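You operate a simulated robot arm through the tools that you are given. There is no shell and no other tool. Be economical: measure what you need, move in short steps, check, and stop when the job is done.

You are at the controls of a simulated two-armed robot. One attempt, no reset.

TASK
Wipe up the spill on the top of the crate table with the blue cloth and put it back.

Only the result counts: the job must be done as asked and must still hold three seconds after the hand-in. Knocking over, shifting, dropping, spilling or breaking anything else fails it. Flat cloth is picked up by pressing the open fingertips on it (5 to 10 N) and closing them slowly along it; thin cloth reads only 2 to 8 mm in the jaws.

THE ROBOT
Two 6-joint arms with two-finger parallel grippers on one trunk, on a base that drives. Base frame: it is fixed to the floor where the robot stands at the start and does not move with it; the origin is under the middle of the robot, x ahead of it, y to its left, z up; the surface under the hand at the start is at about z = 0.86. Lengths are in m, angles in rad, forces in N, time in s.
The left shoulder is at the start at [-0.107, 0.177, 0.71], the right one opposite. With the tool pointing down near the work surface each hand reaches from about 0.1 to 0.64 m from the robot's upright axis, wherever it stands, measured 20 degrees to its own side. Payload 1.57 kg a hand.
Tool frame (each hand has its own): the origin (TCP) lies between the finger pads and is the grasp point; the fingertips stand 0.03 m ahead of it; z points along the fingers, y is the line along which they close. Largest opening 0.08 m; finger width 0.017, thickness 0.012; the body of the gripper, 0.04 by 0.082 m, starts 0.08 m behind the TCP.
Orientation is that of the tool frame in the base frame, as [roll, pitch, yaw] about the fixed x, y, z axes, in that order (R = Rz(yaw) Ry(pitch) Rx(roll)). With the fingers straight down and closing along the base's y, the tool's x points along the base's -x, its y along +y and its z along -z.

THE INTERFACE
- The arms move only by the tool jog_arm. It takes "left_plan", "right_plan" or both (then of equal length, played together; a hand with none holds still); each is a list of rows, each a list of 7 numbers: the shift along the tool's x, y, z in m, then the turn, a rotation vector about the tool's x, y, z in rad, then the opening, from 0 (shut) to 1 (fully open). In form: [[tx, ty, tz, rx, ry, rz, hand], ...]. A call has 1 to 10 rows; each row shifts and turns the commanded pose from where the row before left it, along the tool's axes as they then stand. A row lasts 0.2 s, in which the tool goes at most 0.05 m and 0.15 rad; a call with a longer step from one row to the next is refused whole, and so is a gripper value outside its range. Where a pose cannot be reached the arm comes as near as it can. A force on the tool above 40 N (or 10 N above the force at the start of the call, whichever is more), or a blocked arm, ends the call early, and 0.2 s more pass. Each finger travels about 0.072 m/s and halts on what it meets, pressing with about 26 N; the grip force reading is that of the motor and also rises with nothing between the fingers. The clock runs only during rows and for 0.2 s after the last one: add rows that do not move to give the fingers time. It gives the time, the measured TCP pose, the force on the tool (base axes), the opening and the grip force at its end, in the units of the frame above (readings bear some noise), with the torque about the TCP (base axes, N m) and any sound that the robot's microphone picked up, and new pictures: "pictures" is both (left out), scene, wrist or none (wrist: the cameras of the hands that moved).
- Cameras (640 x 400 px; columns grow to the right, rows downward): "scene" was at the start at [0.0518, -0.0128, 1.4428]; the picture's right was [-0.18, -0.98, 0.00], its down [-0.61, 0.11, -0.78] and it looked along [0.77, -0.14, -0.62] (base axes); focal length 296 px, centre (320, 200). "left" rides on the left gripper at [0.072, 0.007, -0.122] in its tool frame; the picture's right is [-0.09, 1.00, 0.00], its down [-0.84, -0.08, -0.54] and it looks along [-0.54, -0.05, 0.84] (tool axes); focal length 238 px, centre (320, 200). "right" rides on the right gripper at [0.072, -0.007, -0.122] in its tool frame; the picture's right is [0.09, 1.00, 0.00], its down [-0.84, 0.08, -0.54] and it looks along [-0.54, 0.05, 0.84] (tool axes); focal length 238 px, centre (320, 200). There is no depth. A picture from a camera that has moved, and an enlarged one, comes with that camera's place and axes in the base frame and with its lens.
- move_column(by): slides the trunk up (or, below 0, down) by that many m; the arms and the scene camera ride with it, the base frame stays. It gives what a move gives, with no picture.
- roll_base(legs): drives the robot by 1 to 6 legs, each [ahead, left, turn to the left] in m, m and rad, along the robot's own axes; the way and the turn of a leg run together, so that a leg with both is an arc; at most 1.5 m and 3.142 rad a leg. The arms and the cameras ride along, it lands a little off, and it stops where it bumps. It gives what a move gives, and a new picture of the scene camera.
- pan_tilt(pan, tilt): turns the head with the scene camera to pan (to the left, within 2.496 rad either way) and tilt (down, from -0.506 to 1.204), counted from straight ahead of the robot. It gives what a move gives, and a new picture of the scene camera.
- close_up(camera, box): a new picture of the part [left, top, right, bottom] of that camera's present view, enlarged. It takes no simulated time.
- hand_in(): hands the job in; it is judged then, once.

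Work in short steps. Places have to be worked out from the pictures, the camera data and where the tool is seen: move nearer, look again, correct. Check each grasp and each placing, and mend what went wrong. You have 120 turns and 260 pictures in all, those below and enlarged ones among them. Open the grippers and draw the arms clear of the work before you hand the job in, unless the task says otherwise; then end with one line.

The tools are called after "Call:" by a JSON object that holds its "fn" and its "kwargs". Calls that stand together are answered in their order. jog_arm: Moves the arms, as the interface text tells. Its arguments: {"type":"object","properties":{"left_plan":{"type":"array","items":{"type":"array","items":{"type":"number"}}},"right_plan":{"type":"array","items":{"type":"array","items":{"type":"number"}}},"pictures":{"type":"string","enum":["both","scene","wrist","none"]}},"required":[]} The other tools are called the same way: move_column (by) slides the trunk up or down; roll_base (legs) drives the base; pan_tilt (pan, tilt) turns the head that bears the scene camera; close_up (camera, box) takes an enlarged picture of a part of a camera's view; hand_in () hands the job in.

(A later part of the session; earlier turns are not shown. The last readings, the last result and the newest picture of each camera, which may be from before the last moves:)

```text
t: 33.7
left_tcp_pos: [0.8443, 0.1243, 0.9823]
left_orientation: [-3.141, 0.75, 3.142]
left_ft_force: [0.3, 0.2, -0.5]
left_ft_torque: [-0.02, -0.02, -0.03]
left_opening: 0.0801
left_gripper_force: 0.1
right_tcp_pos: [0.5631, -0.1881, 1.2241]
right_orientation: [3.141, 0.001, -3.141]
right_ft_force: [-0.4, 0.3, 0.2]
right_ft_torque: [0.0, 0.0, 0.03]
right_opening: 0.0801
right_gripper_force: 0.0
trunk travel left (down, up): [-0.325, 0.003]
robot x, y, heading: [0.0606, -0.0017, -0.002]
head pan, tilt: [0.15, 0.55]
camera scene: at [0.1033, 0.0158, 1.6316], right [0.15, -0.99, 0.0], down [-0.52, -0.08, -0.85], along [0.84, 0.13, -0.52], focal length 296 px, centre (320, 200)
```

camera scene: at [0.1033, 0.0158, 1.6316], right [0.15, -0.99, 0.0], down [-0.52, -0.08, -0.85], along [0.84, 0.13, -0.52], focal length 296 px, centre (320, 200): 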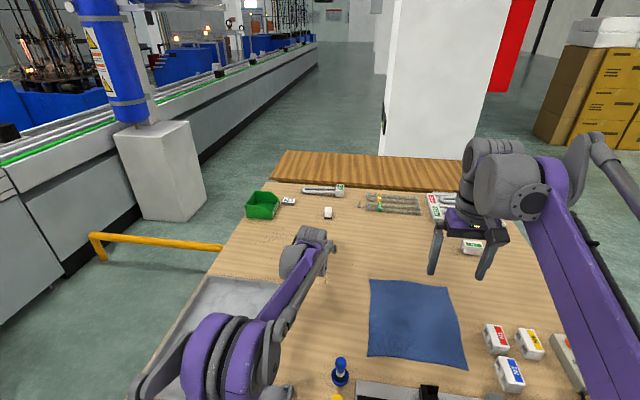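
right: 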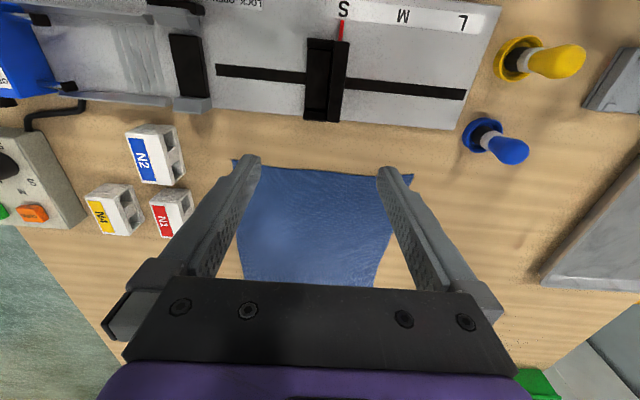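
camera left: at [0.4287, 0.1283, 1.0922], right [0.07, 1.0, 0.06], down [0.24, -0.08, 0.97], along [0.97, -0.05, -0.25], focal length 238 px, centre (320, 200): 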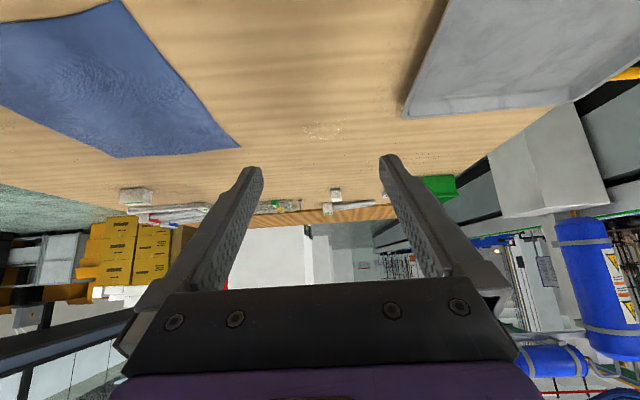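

Reach is good: left hand at x=0.84 with room. Spill is ~(0.822, 0.122), radius ~0.035. Now move above the cloth's left part with less tilt (0.45), to TCP (0.77, −0.09).

Call:
{"fn": "jog_arm", "kwargs": {"left_plan": [[0, -0.03, 0, 0, 0.15, 0, 0.6], [0, -0.03, 0, 0, 0.15, 0, 0.6], [0.0225, -0.038, -0.0109, 0, 0, 0, 0.6], [0.0225, -0.038, -0.0109, 0, 0, 0, 0.6], [0.0225, -0.038, -0.0109, 0, 0, 0, 0.6], [0, -0.04, 0, 0, 0, 0, 0.6], [0, 0, 0, 0, 0, 0, 0.6]], "pictures": "both"}}

```text
t: 35.3
left_tcp_pos: [0.7699, -0.0908, 0.9841]
left_orientation: [-3.141, 0.45, -3.141]
left_ft_force: [0.4, 0.1, -0.2]
left_ft_torque: [-0.04, -0.01, 0.02]
left_opening: 0.048
left_gripper_force: 0.0
right_tcp_pos: [0.5636, -0.187, 1.2242]
right_orientation: [3.142, 0.0, 3.141]
right_ft_force: [0.6, 0.1, 0.0]
right_ft_torque: [-0.04, -0.02, -0.03]
right_opening: 0.0801
right_gripper_force: 0.0
trunk travel left (down, up): [-0.325, 0.003]
robot x, y, heading: [0.0593, 0.0022, -0.002]
head pan, tilt: [0.15, 0.55]
camera scene: at [0.1043, 0.0168, 1.6316], right [0.15, -0.99, 0.0], down [-0.52, -0.08, -0.85], along [0.84, 0.13, -0.52], focal length 296 px, centre (320, 200)
camera left: at [0.653, -0.0833, 1.0622], right [0.08, 1.0, 0.04], down [0.52, -0.08, 0.85], along [0.85, -0.05, -0.52], focal length 238 px, centre (320, 200)
```

scene: 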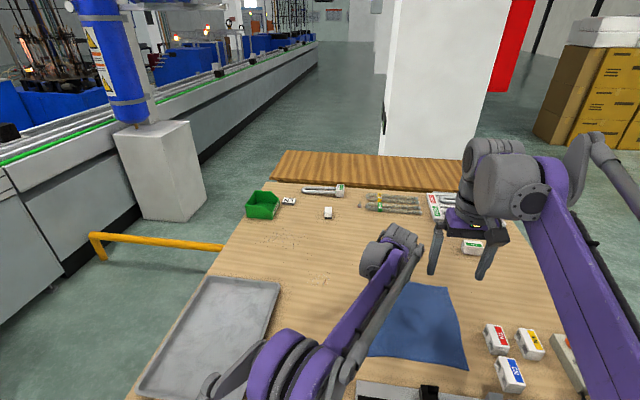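
left: 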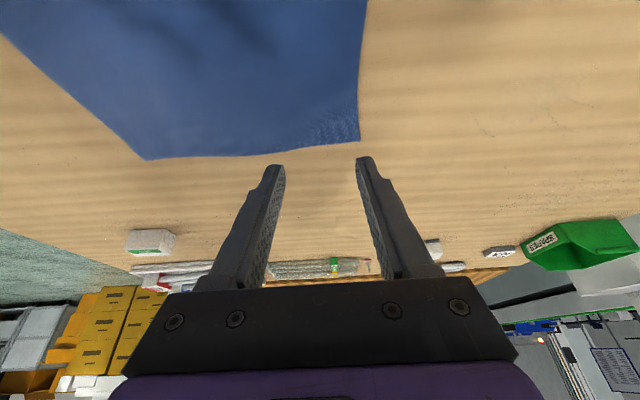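

The tip will land on the cloth ~4 cm in from its left edge. Descending, last centimetre slowly.

Call:
{"fn": "jog_arm", "kwargs": {"left_plan": [[0.0174, 0, 0.036, 0, 0, 0, 0.6], [0.0174, 0, 0.036, 0, 0, 0, 0.6], [0.0022, 0, 0.0045, 0, 0, 0, 0.6], [0.0022, 0, 0.0045, 0, 0, 0, 0.6], [0, 0, 0, 0, 0, 0, 0.6]], "pictures": "wrist"}}

```text
t: 36.5
left_tcp_pos: [0.7714, -0.0904, 0.8927]
left_orientation: [3.142, 0.451, -3.141]
left_ft_force: [0.7, 0.6, -0.5]
left_ft_torque: [-0.03, 0.03, -0.01]
left_opening: 0.0483
left_gripper_force: 0.1
right_tcp_pos: [0.5642, -0.1871, 1.2246]
right_orientation: [-3.141, 0.003, -3.141]
right_ft_force: [0.2, -0.6, 0.2]
right_ft_torque: [0.0, -0.01, -0.01]
right_opening: 0.0801
right_gripper_force: 0.0
trunk travel left (down, up): [-0.325, 0.003]
robot x, y, heading: [0.0617, -0.0017, 0.008]
head pan, tilt: [0.15, 0.55]
camera left: at [0.6533, -0.0843, 0.9717], right [0.08, 1.0, 0.04], down [0.52, -0.08, 0.85], along [0.85, -0.05, -0.52], focal length 238 px, centre (320, 200)
```

left: 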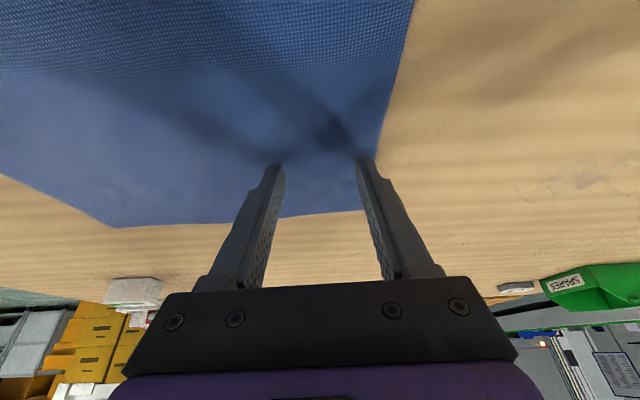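

Almost touching, but the outer finger is near the cloth's edge; shift 1.5 cm inward (−y) and press gently.

Call:
{"fn": "jog_arm", "kwargs": {"left_plan": [[0, -0.015, 0, 0, 0, 0, 0.6], [0.0011, 0, 0.0022, 0, 0, 0, 0.6], [0.0011, 0, 0.0022, 0, 0, 0, 0.6], [0, 0, 0, 0, 0, 0, 0.6]], "pictures": "none"}}

```text
t: 37.5
left_tcp_pos: [0.7702, -0.1058, 0.8913]
left_orientation: [3.141, 0.456, 3.14]
left_ft_force: [5.1, -4.2, 29.5]
left_ft_torque: [0.11, -0.39, -0.08]
left_opening: 0.0475
left_gripper_force: 0.0
right_tcp_pos: [0.5626, -0.1873, 1.2254]
right_orientation: [3.14, 0.003, 3.141]
right_ft_force: [-0.5, -1.2, -0.4]
right_ft_torque: [0.01, 0.0, 0.0]
right_opening: 0.0798
right_gripper_force: 0.1
trunk travel left (down, up): [-0.325, 0.003]
robot x, y, heading: [0.0599, 0.0, 0.004]
head pan, tilt: [0.15, 0.55]
```

29 N is too much; back off ~2.7 mm to get under 10 N.

Call:
{"fn": "jog_arm", "kwargs": {"left_plan": [[-0.0012, 0, -0.0024, 0, 0, 0, 0.6], [0, 0, 0, 0, 0, 0, 0.6]], "pictures": "none"}}

```text
t: 38.1
left_tcp_pos: [0.7695, -0.1068, 0.8918]
left_orientation: [-3.141, 0.452, 3.14]
left_ft_force: [4.8, -2.7, 21.1]
left_ft_torque: [0.1, -0.27, -0.03]
left_opening: 0.0477
left_gripper_force: 0.1
right_tcp_pos: [0.5635, -0.1876, 1.2254]
right_orientation: [-3.141, 0.004, 3.141]
right_ft_force: [0.0, 0.1, -0.2]
right_ft_torque: [-0.02, 0.03, 0.0]
right_opening: 0.0803
right_gripper_force: 0.0
trunk travel left (down, up): [-0.325, 0.003]
robot x, y, heading: [0.0591, 0.0015, 0.006]
head pan, tilt: [0.15, 0.55]
```

About 3.2 N/mm; raise 4 mm more.

Call:
{"fn": "jog_arm", "kwargs": {"left_plan": [[-0.0017, 0, -0.0036, 0, 0, 0, 0.6], [0, 0, 0, 0, 0, 0, 0.6]], "pictures": "none"}}

```text
t: 38.7
left_tcp_pos: [0.7708, -0.1061, 0.8948]
left_orientation: [-3.141, 0.448, -3.141]
left_ft_force: [1.0, 0.2, 0.5]
left_ft_torque: [-0.02, 0.01, -0.01]
left_opening: 0.0481
left_gripper_force: 0.1
right_tcp_pos: [0.5649, -0.1879, 1.2234]
right_orientation: [3.14, 0.0, -3.141]
right_ft_force: [0.7, -0.5, 0.6]
right_ft_torque: [0.02, 0.02, 0.0]
right_opening: 0.0802
right_gripper_force: 0.1
trunk travel left (down, up): [-0.325, 0.003]
robot x, y, heading: [0.0588, 0.0004, -0.002]
head pan, tilt: [0.15, 0.55]
```

Down 1.8 mm, then close slowly while watching.

Call:
{"fn": "jog_arm", "kwargs": {"left_plan": [[0.0008, 0, 0.0016, 0, 0, 0, 0.6], [0, 0, 0, 0, 0, 0, 0.6]], "pictures": "none"}}

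```text
t: 39.3
left_tcp_pos: [0.7697, -0.1067, 0.8931]
left_orientation: [-3.141, 0.45, -3.141]
left_ft_force: [0.4, -1.4, -0.7]
left_ft_torque: [0.03, 0.03, 0.03]
left_opening: 0.0479
left_gripper_force: 0.0
right_tcp_pos: [0.5634, -0.1872, 1.2237]
right_orientation: [-3.14, -0.001, 3.14]
right_ft_force: [0.3, -0.5, -0.5]
right_ft_torque: [0.01, 0.0, -0.02]
right_opening: 0.0799
right_gripper_force: 0.1
trunk travel left (down, up): [-0.325, 0.003]
robot x, y, heading: [0.0625, 0.0003, -0.003]
head pan, tilt: [0.15, 0.55]
```

Call:
{"fn": "jog_arm", "kwargs": {"left_plan": [[0.0006, 0, 0.0012, 0, 0, 0, 0.6], [0, 0, 0, 0, 0, 0, 0.6]], "pictures": "none"}}

```text
t: 39.9
left_tcp_pos: [0.7702, -0.1069, 0.8915]
left_orientation: [3.14, 0.45, 3.142]
left_ft_force: [0.4, 0.7, 1.0]
left_ft_torque: [0.03, -0.03, 0.01]
left_opening: 0.0481
left_gripper_force: 0.1
right_tcp_pos: [0.563, -0.1873, 1.2249]
right_orientation: [-3.141, -0.001, 3.141]
right_ft_force: [-0.5, -0.7, 0.8]
right_ft_torque: [-0.02, 0.0, 0.01]
right_opening: 0.0799
right_gripper_force: 0.2
trunk travel left (down, up): [-0.325, 0.003]
robot x, y, heading: [0.0573, -0.0004, 0.002]
head pan, tilt: [0.15, 0.55]
```

Light contact starting; another ~1 mm down.

Call:
{"fn": "jog_arm", "kwargs": {"left_plan": [[0.0005, 0, 0.001, 0, 0, 0, 0.6], [0, 0, 0, 0, 0, 0, 0.6]], "pictures": "none"}}

```text
t: 40.5
left_tcp_pos: [0.7695, -0.106, 0.8922]
left_orientation: [3.141, 0.453, -3.141]
left_ft_force: [-1.0, 0.2, 7.8]
left_ft_torque: [0.04, -0.03, 0.03]
left_opening: 0.0477
left_gripper_force: 0.1
right_tcp_pos: [0.563, -0.1867, 1.224]
right_orientation: [3.141, 0.002, -3.141]
right_ft_force: [-0.3, 0.8, -0.1]
right_ft_torque: [0.02, -0.01, -0.01]
right_opening: 0.08
right_gripper_force: 0.1
trunk travel left (down, up): [-0.325, 0.003]
robot x, y, heading: [0.0564, -0.0003, -0.002]
head pan, tilt: [0.15, 0.55]
```

7.8 N: right. Closing slowly along the cloth.

Call:
{"fn": "jog_arm", "kwargs": {"left_plan": [[0, 0, 0, 0, 0, 0, 0.5], [0, 0, 0, 0, 0, 0, 0.42], [0, 0, 0, 0, 0, 0, 0.34], [0, 0, 0, 0, 0, 0, 0.26], [0, 0, 0, 0, 0, 0, 0.18], [0, 0, 0, 0, 0, 0, 0.1], [0, 0, 0, 0, 0, 0, 0.03], [0, 0, 0, 0, 0, 0, 0], [0, 0, 0, 0, 0, 0, 0]], "pictures": "wrist"}}

```text
t: 42.5
left_tcp_pos: [0.7697, -0.1067, 0.8914]
left_orientation: [3.14, 0.451, 3.141]
left_ft_force: [0.1, 1.1, 12.3]
left_ft_torque: [0.07, -0.09, -0.01]
left_opening: 0.0025
left_gripper_force: 24.3
right_tcp_pos: [0.5618, -0.1875, 1.2255]
right_orientation: [-3.141, 0.002, -3.142]
right_ft_force: [0.0, -0.8, -0.2]
right_ft_torque: [-0.01, -0.02, 0.0]
right_opening: 0.08
right_gripper_force: 0.0
trunk travel left (down, up): [-0.325, 0.003]
robot x, y, heading: [0.0587, 0.0012, -0.002]
head pan, tilt: [0.15, 0.55]
camera left: at [0.6521, -0.0997, 0.9701], right [0.08, 1.0, 0.04], down [0.52, -0.08, 0.85], along [0.85, -0.05, -0.52], focal length 238 px, centre (320, 200)
```

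left: 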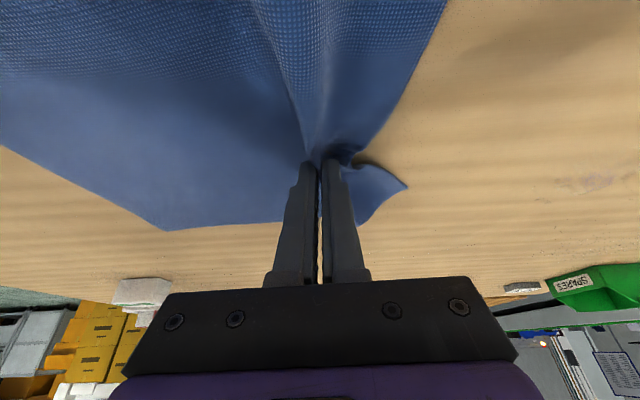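

The cloth is pinched (2.5 mm, ridge visible). I relieve 1.5 mm and drag the cloth left towards the spill's near right side.

Call:
{"fn": "jog_arm", "kwargs": {"left_plan": [[-0.0007, 0, -0.0014, 0, 0, 0, 0], [-0.005, 0.025, 0.0024, 0, 0, 0, 0], [-0.005, 0.025, 0.0024, 0, 0, 0, 0], [-0.005, 0.025, 0.0024, 0, 0, 0, 0], [-0.005, 0.025, 0.0024, 0, 0, 0, 0], [0, 0.025, 0, 0, 0, 0, 0], [0, 0.025, 0, 0, 0, 0, 0], [0, 0, 0, 0, 0, 0, 0]], "pictures": "both"}}

```text
t: 44.3
left_tcp_pos: [0.7906, 0.0424, 0.8917]
left_orientation: [-3.141, 0.452, 3.141]
left_ft_force: [0.2, 0.7, 2.4]
left_ft_torque: [-0.02, -0.01, 0.0]
left_opening: 0.0027
left_gripper_force: 24.1
right_tcp_pos: [0.5634, -0.1882, 1.225]
right_orientation: [-3.141, -0.001, -3.14]
right_ft_force: [0.2, 0.1, 0.3]
right_ft_torque: [0.01, -0.02, -0.02]
right_opening: 0.0798
right_gripper_force: 0.0
trunk travel left (down, up): [-0.325, 0.003]
robot x, y, heading: [0.0602, 0.0006, 0.001]
head pan, tilt: [0.15, 0.55]
camera scene: at [0.1043, 0.0154, 1.6316], right [0.15, -0.99, 0.0], down [-0.52, -0.08, -0.85], along [0.84, 0.13, -0.52], focal length 296 px, centre (320, 200)
camera left: at [0.6739, 0.0497, 0.9706], right [0.08, 1.0, 0.04], down [0.52, -0.08, 0.85], along [0.85, -0.05, -0.52], focal length 238 px, centre (320, 200)
```

scene: 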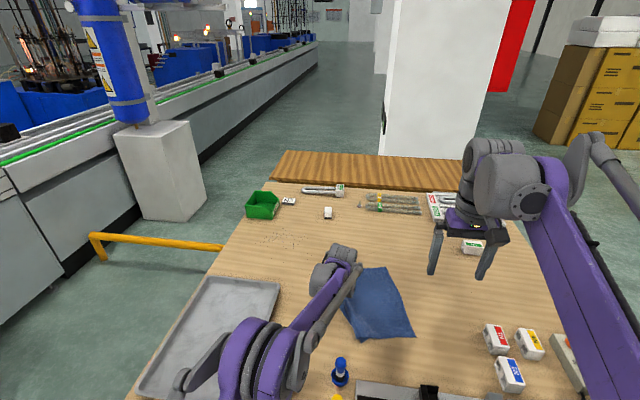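
left: 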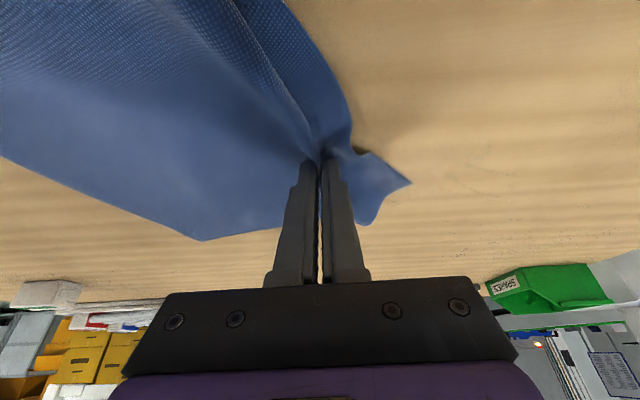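

Excellent drag. Now zigzag strokes in x over the spill advancing left, with light pressure.

Call:
{"fn": "jog_arm", "kwargs": {"left_plan": [[0.0184, 0.025, -0.0078, 0, 0, 0, 0], [-0.036, 0.01, 0.0174, 0, 0, 0, 0], [-0.036, 0.01, 0.0174, 0, 0, 0, 0], [0.036, 0.01, -0.0174, 0, 0, 0, 0], [0.036, 0.01, -0.0174, 0, 0, 0, 0], [-0.036, 0.01, 0.0174, 0, 0, 0, 0], [-0.036, 0.01, 0.0174, 0, 0, 0, 0], [0.036, 0.01, -0.0174, 0, 0, 0, 0], [0.036, 0.01, -0.0174, 0, 0, 0, 0], [0, 0, 0, 0, 0, 0, 0]], "pictures": "both"}}

```text
t: 46.5
left_tcp_pos: [0.772, 0.1497, 0.8916]
left_orientation: [3.14, 0.453, -3.141]
left_ft_force: [4.3, -0.5, 22.5]
left_ft_torque: [0.03, -0.23, 0.01]
left_opening: 0.0024
left_gripper_force: 23.9
right_tcp_pos: [0.5615, -0.1874, 1.2251]
right_orientation: [3.141, 0.002, 3.139]
right_ft_force: [-0.3, -0.3, -0.6]
right_ft_torque: [0.01, -0.01, 0.01]
right_opening: 0.0801
right_gripper_force: 0.1
trunk travel left (down, up): [-0.325, 0.003]
robot x, y, heading: [0.06, -0.0006, -0.004]
head pan, tilt: [0.15, 0.55]
camera scene: at [0.1022, 0.0151, 1.6318], right [0.15, -0.99, 0.0], down [-0.52, -0.08, -0.85], along [0.84, 0.13, -0.52], focal length 296 px, centre (320, 200)
camera left: at [0.6533, 0.1564, 0.9699], right [0.08, 1.0, 0.04], down [0.52, -0.08, 0.85], along [0.85, -0.05, -0.52], focal length 238 px, centre (320, 200)
```

scene: 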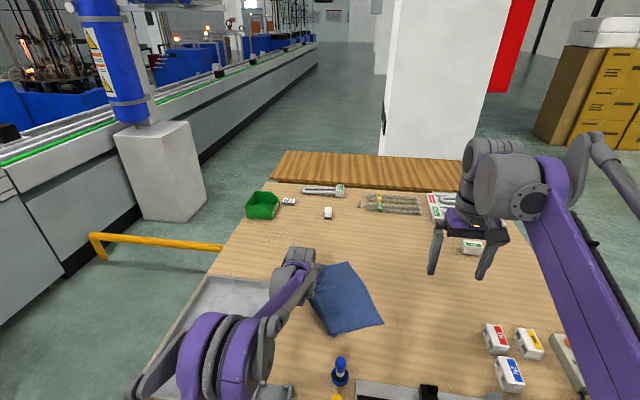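
left: 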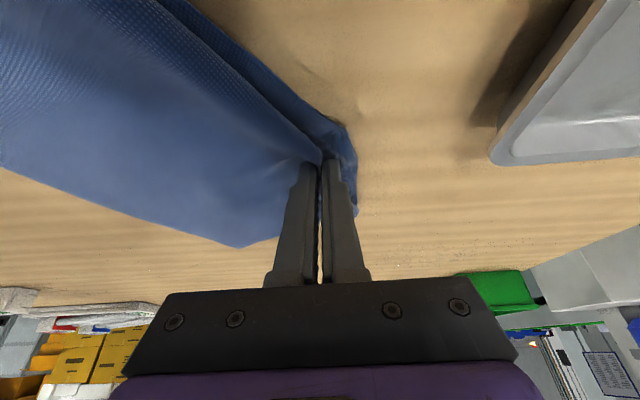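

Cloth now covers the spill. Ease pressure and make a few more strokes across.

Call:
{"fn": "jog_arm", "kwargs": {"left_plan": [[-0.0369, 0.01, 0.0155, 0, 0, 0, 0], [-0.036, 0.01, 0.0174, 0, 0, 0, 0], [0.036, 0.005, -0.0174, 0, 0, 0, 0], [0.036, 0.005, -0.0174, 0, 0, 0, 0], [-0.036, -0.02, 0.0174, 0, 0, 0, 0], [-0.036, -0.02, 0.0174, 0, 0, 0, 0], [0.036, -0.02, -0.0174, 0, 0, 0, 0], [0.036, -0.02, -0.0174, 0, 0, 0, 0], [-0.036, 0.03, 0.0174, 0, 0, 0, 0], [0, 0, 0, 0, 0, 0, 0]], "pictures": "both"}}

```text
t: 48.7
left_tcp_pos: [0.8112, 0.1294, 0.8942]
left_orientation: [3.141, 0.451, 3.14]
left_ft_force: [-0.5, 0.2, -0.4]
left_ft_torque: [0.02, 0.0, 0.01]
left_opening: 0.0023
left_gripper_force: 23.6
right_tcp_pos: [0.5621, -0.1893, 1.2244]
right_orientation: [3.141, 0.001, -3.142]
right_ft_force: [-0.2, 0.3, -0.3]
right_ft_torque: [-0.02, -0.04, 0.0]
right_opening: 0.0802
right_gripper_force: 0.0
trunk travel left (down, up): [-0.325, 0.003]
robot x, y, heading: [0.0573, 0.0002, 0.002]
head pan, tilt: [0.15, 0.55]
camera scene: at [0.1028, 0.0146, 1.6316], right [0.15, -0.99, 0.0], down [-0.52, -0.08, -0.85], along [0.84, 0.13, -0.52], focal length 296 px, centre (320, 200)
camera left: at [0.6935, 0.1357, 0.9727], right [0.08, 1.0, 0.04], down [0.52, -0.08, 0.85], along [0.85, -0.05, -0.52], focal length 238 px, centre (320, 200)
```

scene: 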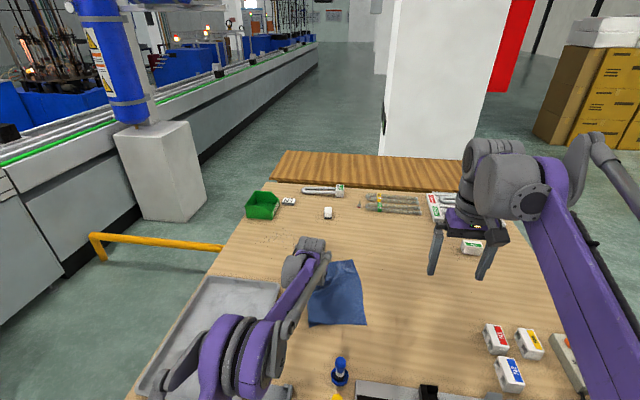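
left: 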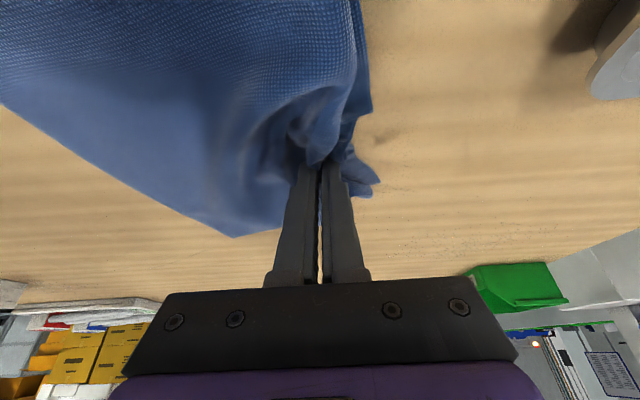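

The last strokes went light, so one more pressed pass around the centre.

Call:
{"fn": "jog_arm", "kwargs": {"left_plan": [[0.001, 0, 0.0025, 0, 0, 0, 0], [-0.027, 0, 0.013, 0, 0, 0, 0], [0.036, 0.015, -0.0174, 0, 0, 0, 0], [0.036, 0.01, -0.0174, 0, 0, 0, 0], [-0.036, -0.03, 0.0174, 0, 0, 0, 0], [-0.027, -0.03, 0.013, 0, 0, 0, 0], [0.027, 0, -0.013, 0, 0, 0, 0], [0.0, 0.04, 0, 0, 0, 0, 0], [0, 0.04, 0, 0, 0, 0, 0], [0, 0, 0, 0, 0, 0, 0]], "pictures": "wrist"}}

```text
t: 50.9
left_tcp_pos: [0.7993, 0.1708, 0.891]
left_orientation: [-3.141, 0.451, 3.14]
left_ft_force: [0.5, -5.0, 10.6]
left_ft_torque: [-0.11, -0.12, -0.05]
left_opening: 0.0021
left_gripper_force: 24.2
right_tcp_pos: [0.5625, -0.1894, 1.2243]
right_orientation: [-3.141, 0.002, 3.141]
right_ft_force: [-0.6, 0.2, -0.2]
right_ft_torque: [0.0, -0.01, -0.02]
right_opening: 0.0799
right_gripper_force: 0.1
trunk travel left (down, up): [-0.325, 0.003]
robot x, y, heading: [0.0565, -0.0025, 0.0]
head pan, tilt: [0.15, 0.55]
camera left: at [0.6826, 0.1788, 0.9702], right [0.08, 1.0, 0.04], down [0.52, -0.08, 0.85], along [0.85, -0.05, -0.52], focal length 238 px, centre (320, 200)
```

left: 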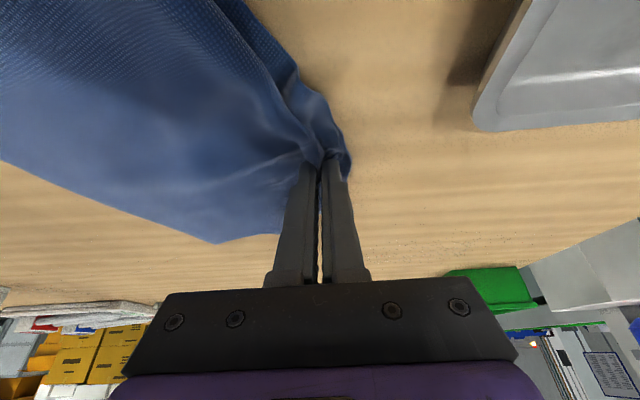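

Now the return: I'll keep the left grip and have the right hand grip the right edge, then move both back in parallel so the cloth stays flat. First bring the right hand over and look.

Call:
{"fn": "jog_arm", "kwargs": {"right_plan": [[0, 0, 0, 0, -0.15, 0, 0.6], [0, 0, 0, 0, -0.15, 0, 0.6], [0, 0, 0, 0, -0.15, 0, 0.6], [-0.0096, 0, 0.0427, 0, 0, 0, 0.6], [-0.0096, 0, 0.0427, 0, 0, 0, 0.6], [-0.0096, 0, 0.0427, 0, 0, 0, 0.6], [-0.0096, 0, 0.0427, 0, 0, 0, 0.6], [-0.0096, 0, 0.0427, 0, 0, 0, 0.6], [0, 0, 0, 0, 0, 0, 0.6]], "pictures": "both"}}

```text
t: 52.9
left_tcp_pos: [0.8012, 0.1734, 0.8917]
left_orientation: [3.141, 0.452, -3.141]
left_ft_force: [0.8, 2.3, 8.4]
left_ft_torque: [0.11, -0.06, 0.02]
left_opening: 0.002
left_gripper_force: 23.6
right_tcp_pos: [0.6998, -0.1902, 1.0522]
right_orientation: [-3.141, 0.451, -3.141]
right_ft_force: [-0.2, -0.4, 0.2]
right_ft_torque: [0.0, -0.01, -0.01]
right_opening: 0.0479
right_gripper_force: 0.0
trunk travel left (down, up): [-0.325, 0.003]
robot x, y, heading: [0.0608, 0.0004, 0.001]
head pan, tilt: [0.15, 0.55]
camera scene: at [0.1034, 0.0163, 1.6316], right [0.15, -0.99, 0.0], down [-0.52, -0.08, -0.85], along [0.84, 0.13, -0.52], focal length 296 px, centre (320, 200)
camera right: at [0.5813, -0.1951, 1.131], right [-0.08, 1.0, -0.04], down [0.52, 0.08, 0.85], along [0.85, 0.05, -0.52], focal length 238 px, centre (320, 200)
```

scene: 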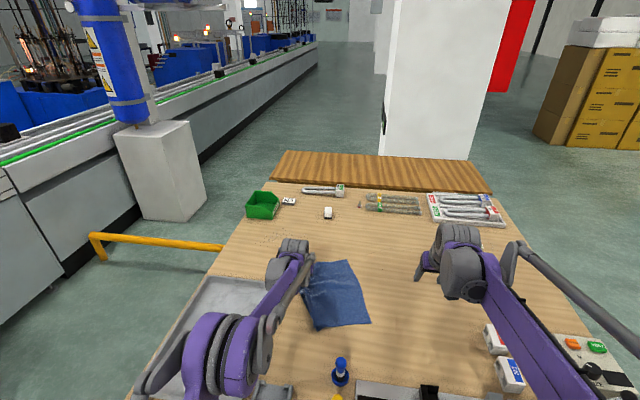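
right: 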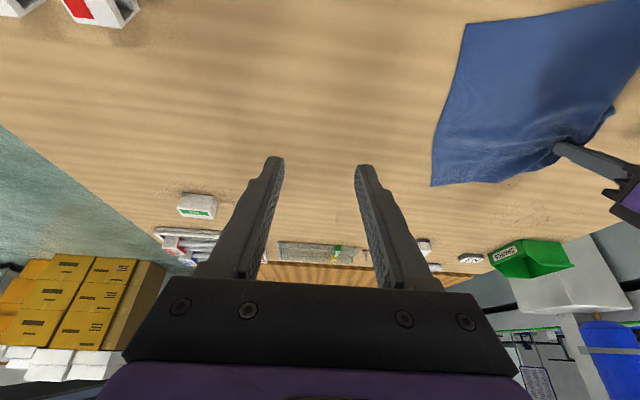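

The cloth is flat-ish, rotated ~20°; its right edge runs (0.68,−0.06)→(0.94,0.04). I bring the right hand above the edge's middle, tip ~(0.822, 0.03), yawed 0.3 to match.

Call:
{"fn": "jog_arm", "kwargs": {"right_plan": [[-0.0064, 0.0316, 0.0224, 0, 0, 0, 0.45], [-0.0064, 0.0316, 0.0224, 0, 0, 0, 0.45], [-0.0064, 0.0316, 0.0224, 0, 0, 0, 0.45], [-0.0064, 0.0316, 0.0224, 0, 0, 0, 0.45], [-0.0064, 0.0316, 0.0224, 0, 0, 0, 0.45], [-0.0064, 0.0316, 0.0224, 0, 0, 0, 0.45], [-0.0064, 0.0316, 0.0224, 0, 0, 0, 0.45], [0, 0, 0, -0.0645, 0, -0.134, 0.45], [0, 0, 0, -0.0645, 0, -0.134, 0.45], [0, 0, 0, 0, 0, 0, 0.45]], "pictures": "both"}}

```text
t: 55.1
left_tcp_pos: [0.7998, 0.172, 0.8919]
left_orientation: [3.14, 0.45, 3.141]
left_ft_force: [-0.4, 0.5, 7.5]
left_ft_torque: [0.01, -0.01, 0.02]
left_opening: 0.0022
left_gripper_force: 23.6
right_tcp_pos: [0.8076, 0.0339, 0.9319]
right_orientation: [-3.141, 0.452, -2.843]
right_ft_force: [-0.5, -0.4, -0.4]
right_ft_torque: [0.01, -0.01, -0.06]
right_opening: 0.0361
right_gripper_force: 0.1
trunk travel left (down, up): [-0.325, 0.003]
robot x, y, heading: [0.058, -0.0052, -0.003]
head pan, tilt: [0.15, 0.55]
camera scene: at [0.1034, 0.0155, 1.6316], right [0.15, -0.99, 0.0], down [-0.52, -0.08, -0.85], along [0.84, 0.13, -0.52], focal length 296 px, centre (320, 200)
camera right: at [0.6967, -0.0069, 1.01], right [-0.37, 0.93, -0.04], down [0.47, 0.23, 0.85], along [0.8, 0.3, -0.52], focal length 238 px, centre (320, 200)
```

scene: 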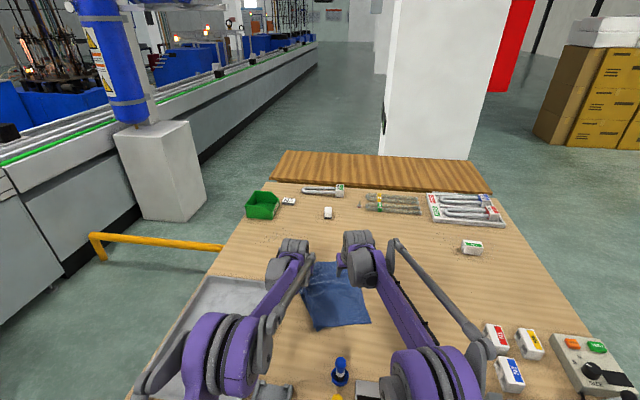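
right: 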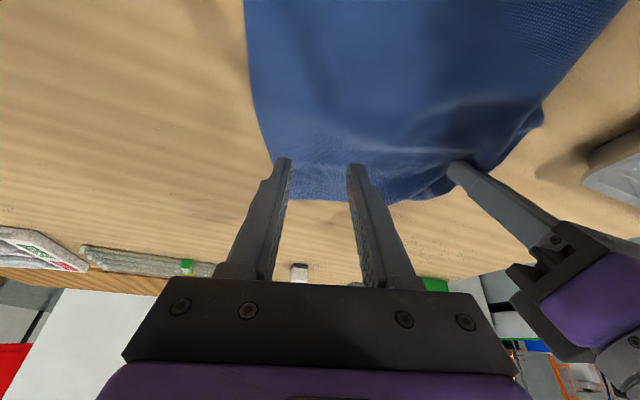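

Landing would be ~4.5 cm inside the edge; shift 1.2 cm outwards and descend to near contact.

Call:
{"fn": "jog_arm", "kwargs": {"right_plan": [[0, -0.012, 0, 0, 0, 0, 0.45], [0.0152, 0, 0.0315, 0, 0, 0, 0.45], [0.0022, 0, 0.0045, 0, 0, 0, 0.45], [0, 0, 0, 0, 0, 0, 0.45]], "pictures": "wrist"}}

```text
t: 56.1
left_tcp_pos: [0.7993, 0.1732, 0.8914]
left_orientation: [3.141, 0.453, -3.141]
left_ft_force: [0.9, 0.1, 2.6]
left_ft_torque: [-0.03, -0.04, -0.03]
left_opening: 0.0021
left_gripper_force: 24.1
right_tcp_pos: [0.8103, 0.0231, 0.8917]
right_orientation: [-3.141, 0.451, -2.845]
right_ft_force: [-2.1, -1.7, 9.2]
right_ft_torque: [0.0, 0.01, 0.02]
right_opening: 0.0362
right_gripper_force: 0.0
trunk travel left (down, up): [-0.325, 0.003]
robot x, y, heading: [0.0619, -0.0031, -0.0]
head pan, tilt: [0.15, 0.55]
camera right: at [0.6989, -0.0183, 0.9693], right [-0.37, 0.93, -0.04], down [0.47, 0.23, 0.85], along [0.8, 0.3, -0.52], focal length 238 px, centre (320, 200)
```

right: 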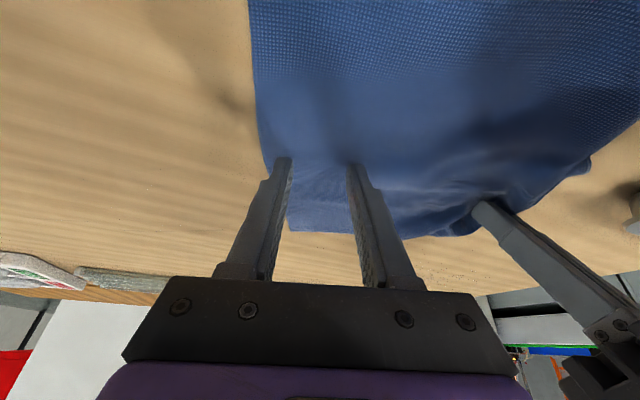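

9 N contact on the cloth, both fingertips on it. Close slowly.

Call:
{"fn": "jog_arm", "kwargs": {"right_plan": [[0, 0, 0, 0, 0, 0, 0.37], [0, 0, 0, 0, 0, 0, 0.29], [0, 0, 0, 0, 0, 0, 0.21], [0, 0, 0, 0, 0, 0, 0.13], [0, 0, 0, 0, 0, 0, 0.05], [0, 0, 0, 0, 0, 0, 0], [0, 0, 0, 0, 0, 0, 0]], "pictures": "both"}}

```text
t: 57.7
left_tcp_pos: [0.8004, 0.1733, 0.8922]
left_orientation: [-3.14, 0.452, -3.141]
left_ft_force: [-0.4, -1.4, -0.1]
left_ft_torque: [-0.06, 0.01, -0.01]
left_opening: 0.0022
left_gripper_force: 23.7
right_tcp_pos: [0.8106, 0.0214, 0.8913]
right_orientation: [3.141, 0.453, -2.845]
right_ft_force: [1.4, 0.4, 12.8]
right_ft_torque: [0.0, -0.07, 0.0]
right_opening: 0.0055
right_gripper_force: 25.8
trunk travel left (down, up): [-0.325, 0.003]
robot x, y, heading: [0.0601, 0.0053, 0.0]
head pan, tilt: [0.15, 0.55]
camera scene: at [0.1027, 0.0156, 1.6317], right [0.15, -0.99, 0.0], down [-0.52, -0.08, -0.85], along [0.84, 0.13, -0.52], focal length 296 px, centre (320, 200)
camera right: at [0.6988, -0.0182, 0.9692], right [-0.37, 0.93, -0.04], down [0.47, 0.23, 0.85], along [0.8, 0.3, -0.52], focal length 238 px, centre (320, 200)
```

scene: 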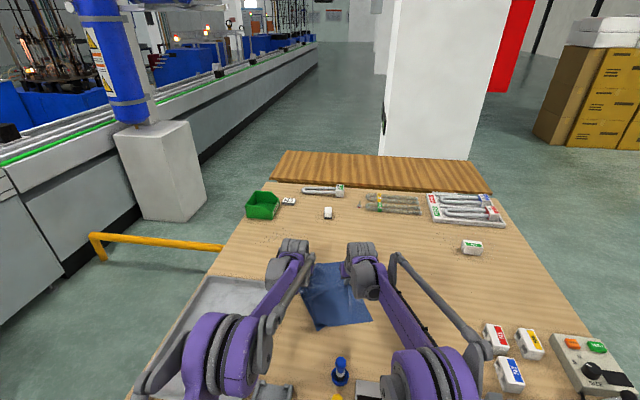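
right: 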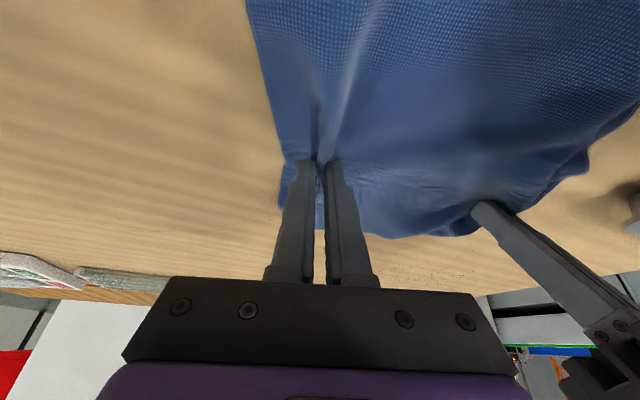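

Both hands hold the cloth. Move both back together, right hand un-yawing; half the way first.

Call:
{"fn": "jog_arm", "kwargs": {"left_plan": [[0.0027, -0.0283, -0.0013, 0, 0, 0, 0], [0.0027, -0.0283, -0.0013, 0, 0, 0, 0], [0.0027, -0.0283, -0.0013, 0, 0, 0, 0], [0.0027, -0.0283, -0.0013, 0, 0, 0, 0], [0.0027, -0.0283, -0.0013, 0, 0, 0, 0], [0, 0, 0, 0, 0, 0, 0]], "right_plan": [[0.00977, -0.02646, -0.00696, 0.01305, 0, 0.027, 0], [0.01067, -0.02646, -0.00516, 0.01305, 0, 0.027, 0], [0.01067, -0.02646, -0.00516, 0.01305, 0, 0.027, 0], [0.01067, -0.02646, -0.00516, 0.01305, 0, 0.027, 0], [0.01067, -0.02646, -0.00516, 0.01305, 0, 0.027, 0], [0, 0, 0, 0, 0, 0, 0]], "pictures": "both"}}

```text
t: 59.1
left_tcp_pos: [0.7872, 0.0304, 0.8912]
left_orientation: [-3.141, 0.452, -3.14]
left_ft_force: [-0.4, 0.9, 13.5]
left_ft_torque: [0.03, -0.1, 0.0]
left_opening: 0.0021
left_gripper_force: 23.3
right_tcp_pos: [0.7837, -0.1182, 0.8943]
right_orientation: [-3.14, 0.451, -2.996]
right_ft_force: [0.0, 1.9, 0.5]
right_ft_torque: [0.04, 0.02, 0.0]
right_opening: 0.0018
right_gripper_force: 23.6
trunk travel left (down, up): [-0.325, 0.003]
robot x, y, heading: [0.0606, -0.0015, 0.004]
head pan, tilt: [0.15, 0.55]
camera scene: at [0.1027, 0.0169, 1.6316], right [0.15, -0.99, 0.0], down [-0.52, -0.08, -0.85], along [0.84, 0.13, -0.52], focal length 296 px, centre (320, 200)
camera right: at [0.6682, -0.1418, 0.9717], right [-0.23, 0.97, -0.04], down [0.5, 0.15, 0.85], along [0.84, 0.17, -0.52], focal length 238 px, centre (320, 200)
camera left: at [0.6687, 0.038, 0.9701], right [0.08, 1.0, 0.04], down [0.52, -0.08, 0.85], along [0.85, -0.05, -0.52], focal length 238 px, centre (320, 200)
```

scene: 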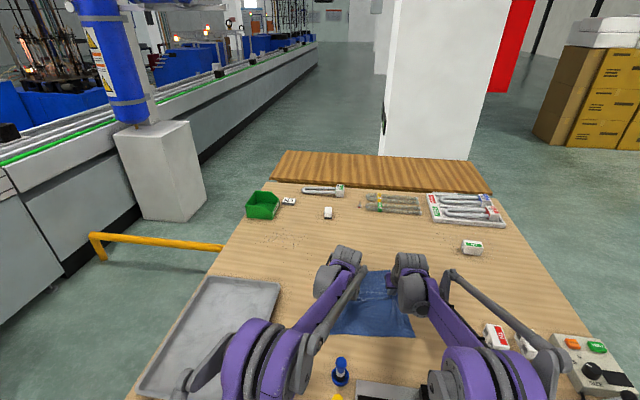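
right: 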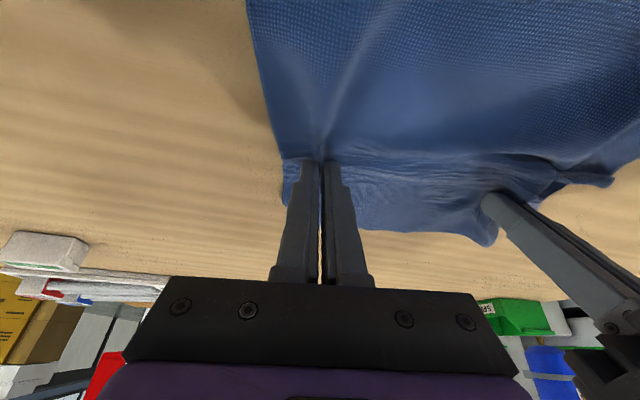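
left: 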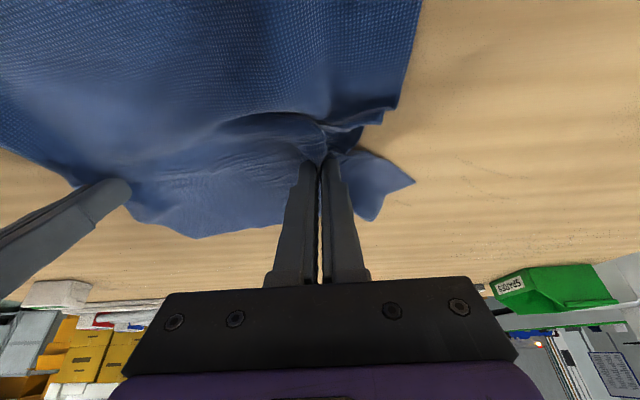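

Both grips hold; check the spill spot before completing the return.

Call:
{"fn": "close_up", "kwargs": {"camera": "left", "box": [400, 120, 560, 220]}}

Call:
{"fn": "close_up", "kwargs": {"camera": "scene", "box": [250, 200, 410, 300]}}

```text
4.00 times, centred on (480, 170) of left
camera zoom: at [0.6687, 0.038, 0.9701], right [0.08, 1.0, 0.04], down [0.52, -0.08, 0.85], along [0.85, -0.05, -0.52], focal length 953 px, centre (-320, 320)
```

zoom: 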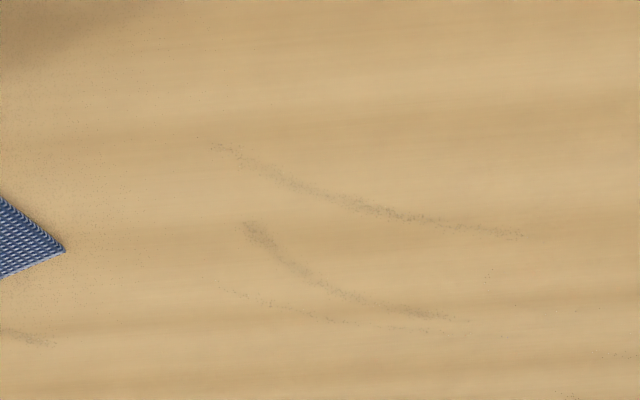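

```text
4.00 times, centred on (330, 250) of scene
camera zoom: at [0.1027, 0.0169, 1.6316], right [0.15, -0.99, 0.0], down [-0.52, -0.08, -0.85], along [0.84, 0.13, -0.52], focal length 1183 px, centre (280, 0)
```

zoom: 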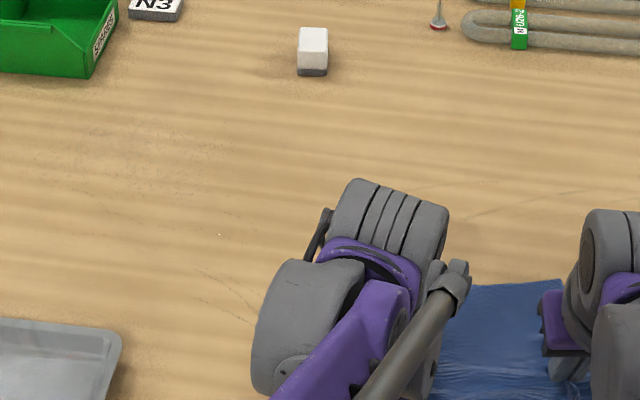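

The film looks gone (only table scratches remain). Complete the second half of the return.

Call:
{"fn": "jog_arm", "kwargs": {"left_plan": [[0.0022, -0.0283, -0.0022, 0, 0, 0, 0], [0.0027, -0.0283, -0.0013, 0, 0, 0, 0], [0.0027, -0.0283, -0.0013, 0, 0, 0, 0], [0.0027, -0.0283, -0.0013, 0, 0, 0, 0], [0.0027, -0.0283, -0.0013, 0, 0, 0, 0], [0, 0, 0, 0, 0, 0, 0]], "right_plan": [[0.01067, -0.02646, -0.00516, 0.01305, 0, 0.027, 0], [0.01067, -0.02646, -0.00516, 0.01305, 0, 0.027, 0], [0.01067, -0.02646, -0.00516, 0.01305, 0, 0.027, 0], [0.01067, -0.02646, -0.00516, 0.01305, 0, 0.027, 0], [0.01067, -0.02646, -0.00516, 0.01305, 0, 0.027, 0], [0, 0, 0, 0, 0, 0, 0]], "pictures": "both"}}

```text
t: 60.5
left_tcp_pos: [0.7719, -0.1082, 0.8919]
left_orientation: [-3.14, 0.45, 3.142]
left_ft_force: [-0.4, -3.1, 1.1]
left_ft_torque: [-0.08, 0.03, -0.01]
left_opening: 0.0025
left_gripper_force: 24.1
right_tcp_pos: [0.7375, -0.2563, 0.8939]
right_orientation: [3.141, 0.451, 3.137]
right_ft_force: [0.6, 2.1, 0.0]
right_ft_torque: [0.08, -0.01, 0.05]
right_opening: 0.0019
right_gripper_force: 23.6
trunk travel left (down, up): [-0.325, 0.003]
robot x, y, heading: [0.0595, 0.0001, -0.002]
head pan, tilt: [0.15, 0.55]
camera scene: at [0.1046, 0.0167, 1.6315], right [0.15, -0.99, 0.0], down [-0.52, -0.08, -0.85], along [0.84, 0.13, -0.52], focal length 296 px, centre (320, 200)
camera right: at [0.6186, -0.2619, 0.9715], right [-0.08, 1.0, -0.04], down [0.52, 0.08, 0.85], along [0.85, 0.05, -0.52], focal length 238 px, centre (320, 200)
camera left: at [0.6551, -0.1021, 0.9714], right [0.08, 1.0, 0.04], down [0.52, -0.08, 0.85], along [0.85, -0.05, -0.52], focal length 238 px, centre (320, 200)
```

scene: 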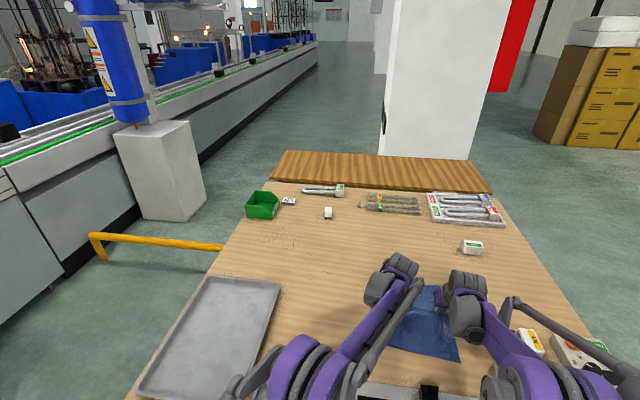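
right: 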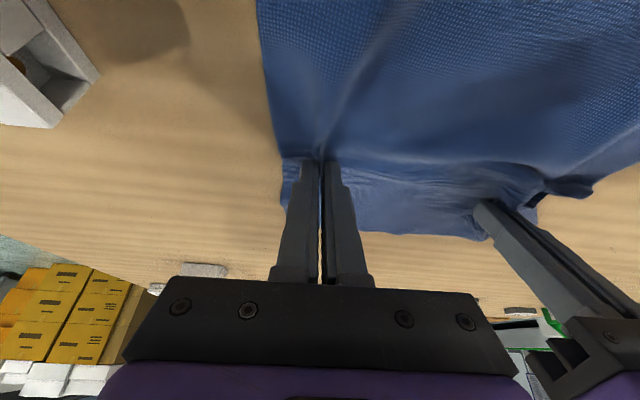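
left: 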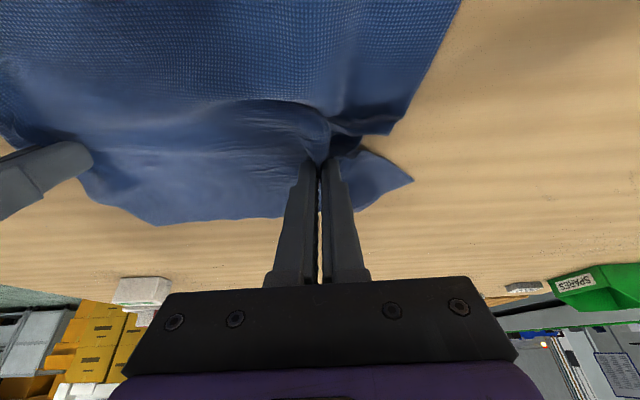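

Grips are back at their original places. Press lightly and open the fingers slowly so the ridges spread out again.

Call:
{"fn": "jog_arm", "kwargs": {"left_plan": [[0.0003, 0, 0.0008, 0, 0, 0, 0], [0, 0, 0, 0, 0, 0, 0.1], [0, 0, 0, 0, 0, 0, 0.2], [0, 0, 0, 0, 0, 0, 0.3], [0, 0, 0, 0, 0, 0, 0.4], [0, 0, 0, 0, 0, 0, 0.5], [0, 0, 0, 0, 0, 0, 0.6], [0, 0, 0, 0, 0, 0, 0.6]], "right_plan": [[0.0009, 0, 0.0018, 0, 0, 0, 0], [0, 0, 0, 0, 0, 0, 0.1], [0, 0, 0, 0, 0, 0, 0.2], [0, 0, 0, 0, 0, 0, 0.3], [0, 0, 0, 0, 0, 0, 0.4], [0, 0, 0, 0, 0, 0, 0.45], [0, 0, 0, 0, 0, 0, 0.5], [0, 0, 0, 0, 0, 0, 0.5]], "pictures": "wrist"}}

```text
t: 62.3
left_tcp_pos: [0.7731, -0.1097, 0.8927]
left_orientation: [3.141, 0.451, -3.141]
left_ft_force: [-0.6, -0.4, 3.6]
left_ft_torque: [0.0, -0.02, -0.01]
left_opening: 0.0464
left_gripper_force: 0.2
right_tcp_pos: [0.7374, -0.2575, 0.8921]
right_orientation: [-3.142, 0.451, 3.138]
right_ft_force: [0.5, 0.0, 1.8]
right_ft_torque: [0.0, -0.01, 0.02]
right_opening: 0.0383
right_gripper_force: 0.0
trunk travel left (down, up): [-0.325, 0.003]
robot x, y, heading: [0.058, 0.0007, 0.002]
head pan, tilt: [0.15, 0.55]
camera right: at [0.6187, -0.2627, 0.9695], right [-0.08, 1.0, -0.04], down [0.52, 0.08, 0.85], along [0.85, 0.05, -0.52], focal length 238 px, centre (320, 200)
camera left: at [0.6548, -0.1026, 0.9704], right [0.08, 1.0, 0.04], down [0.52, -0.08, 0.85], along [0.85, -0.05, -0.52], focal length 238 px, centre (320, 200)
```

right: 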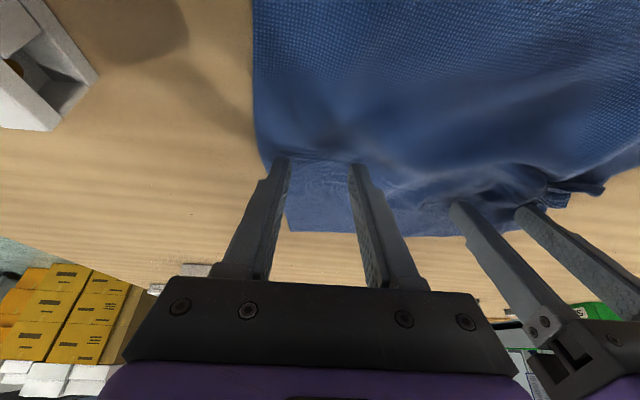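
left: 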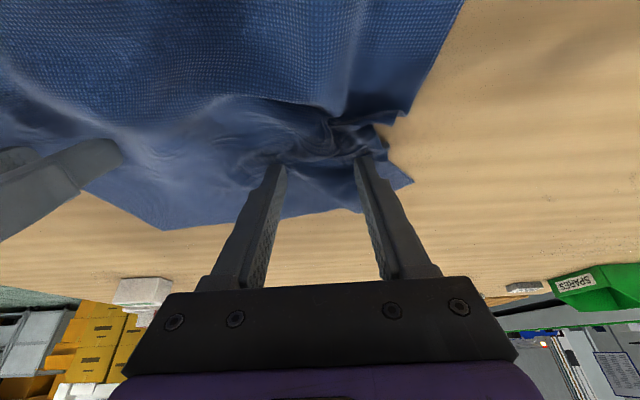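

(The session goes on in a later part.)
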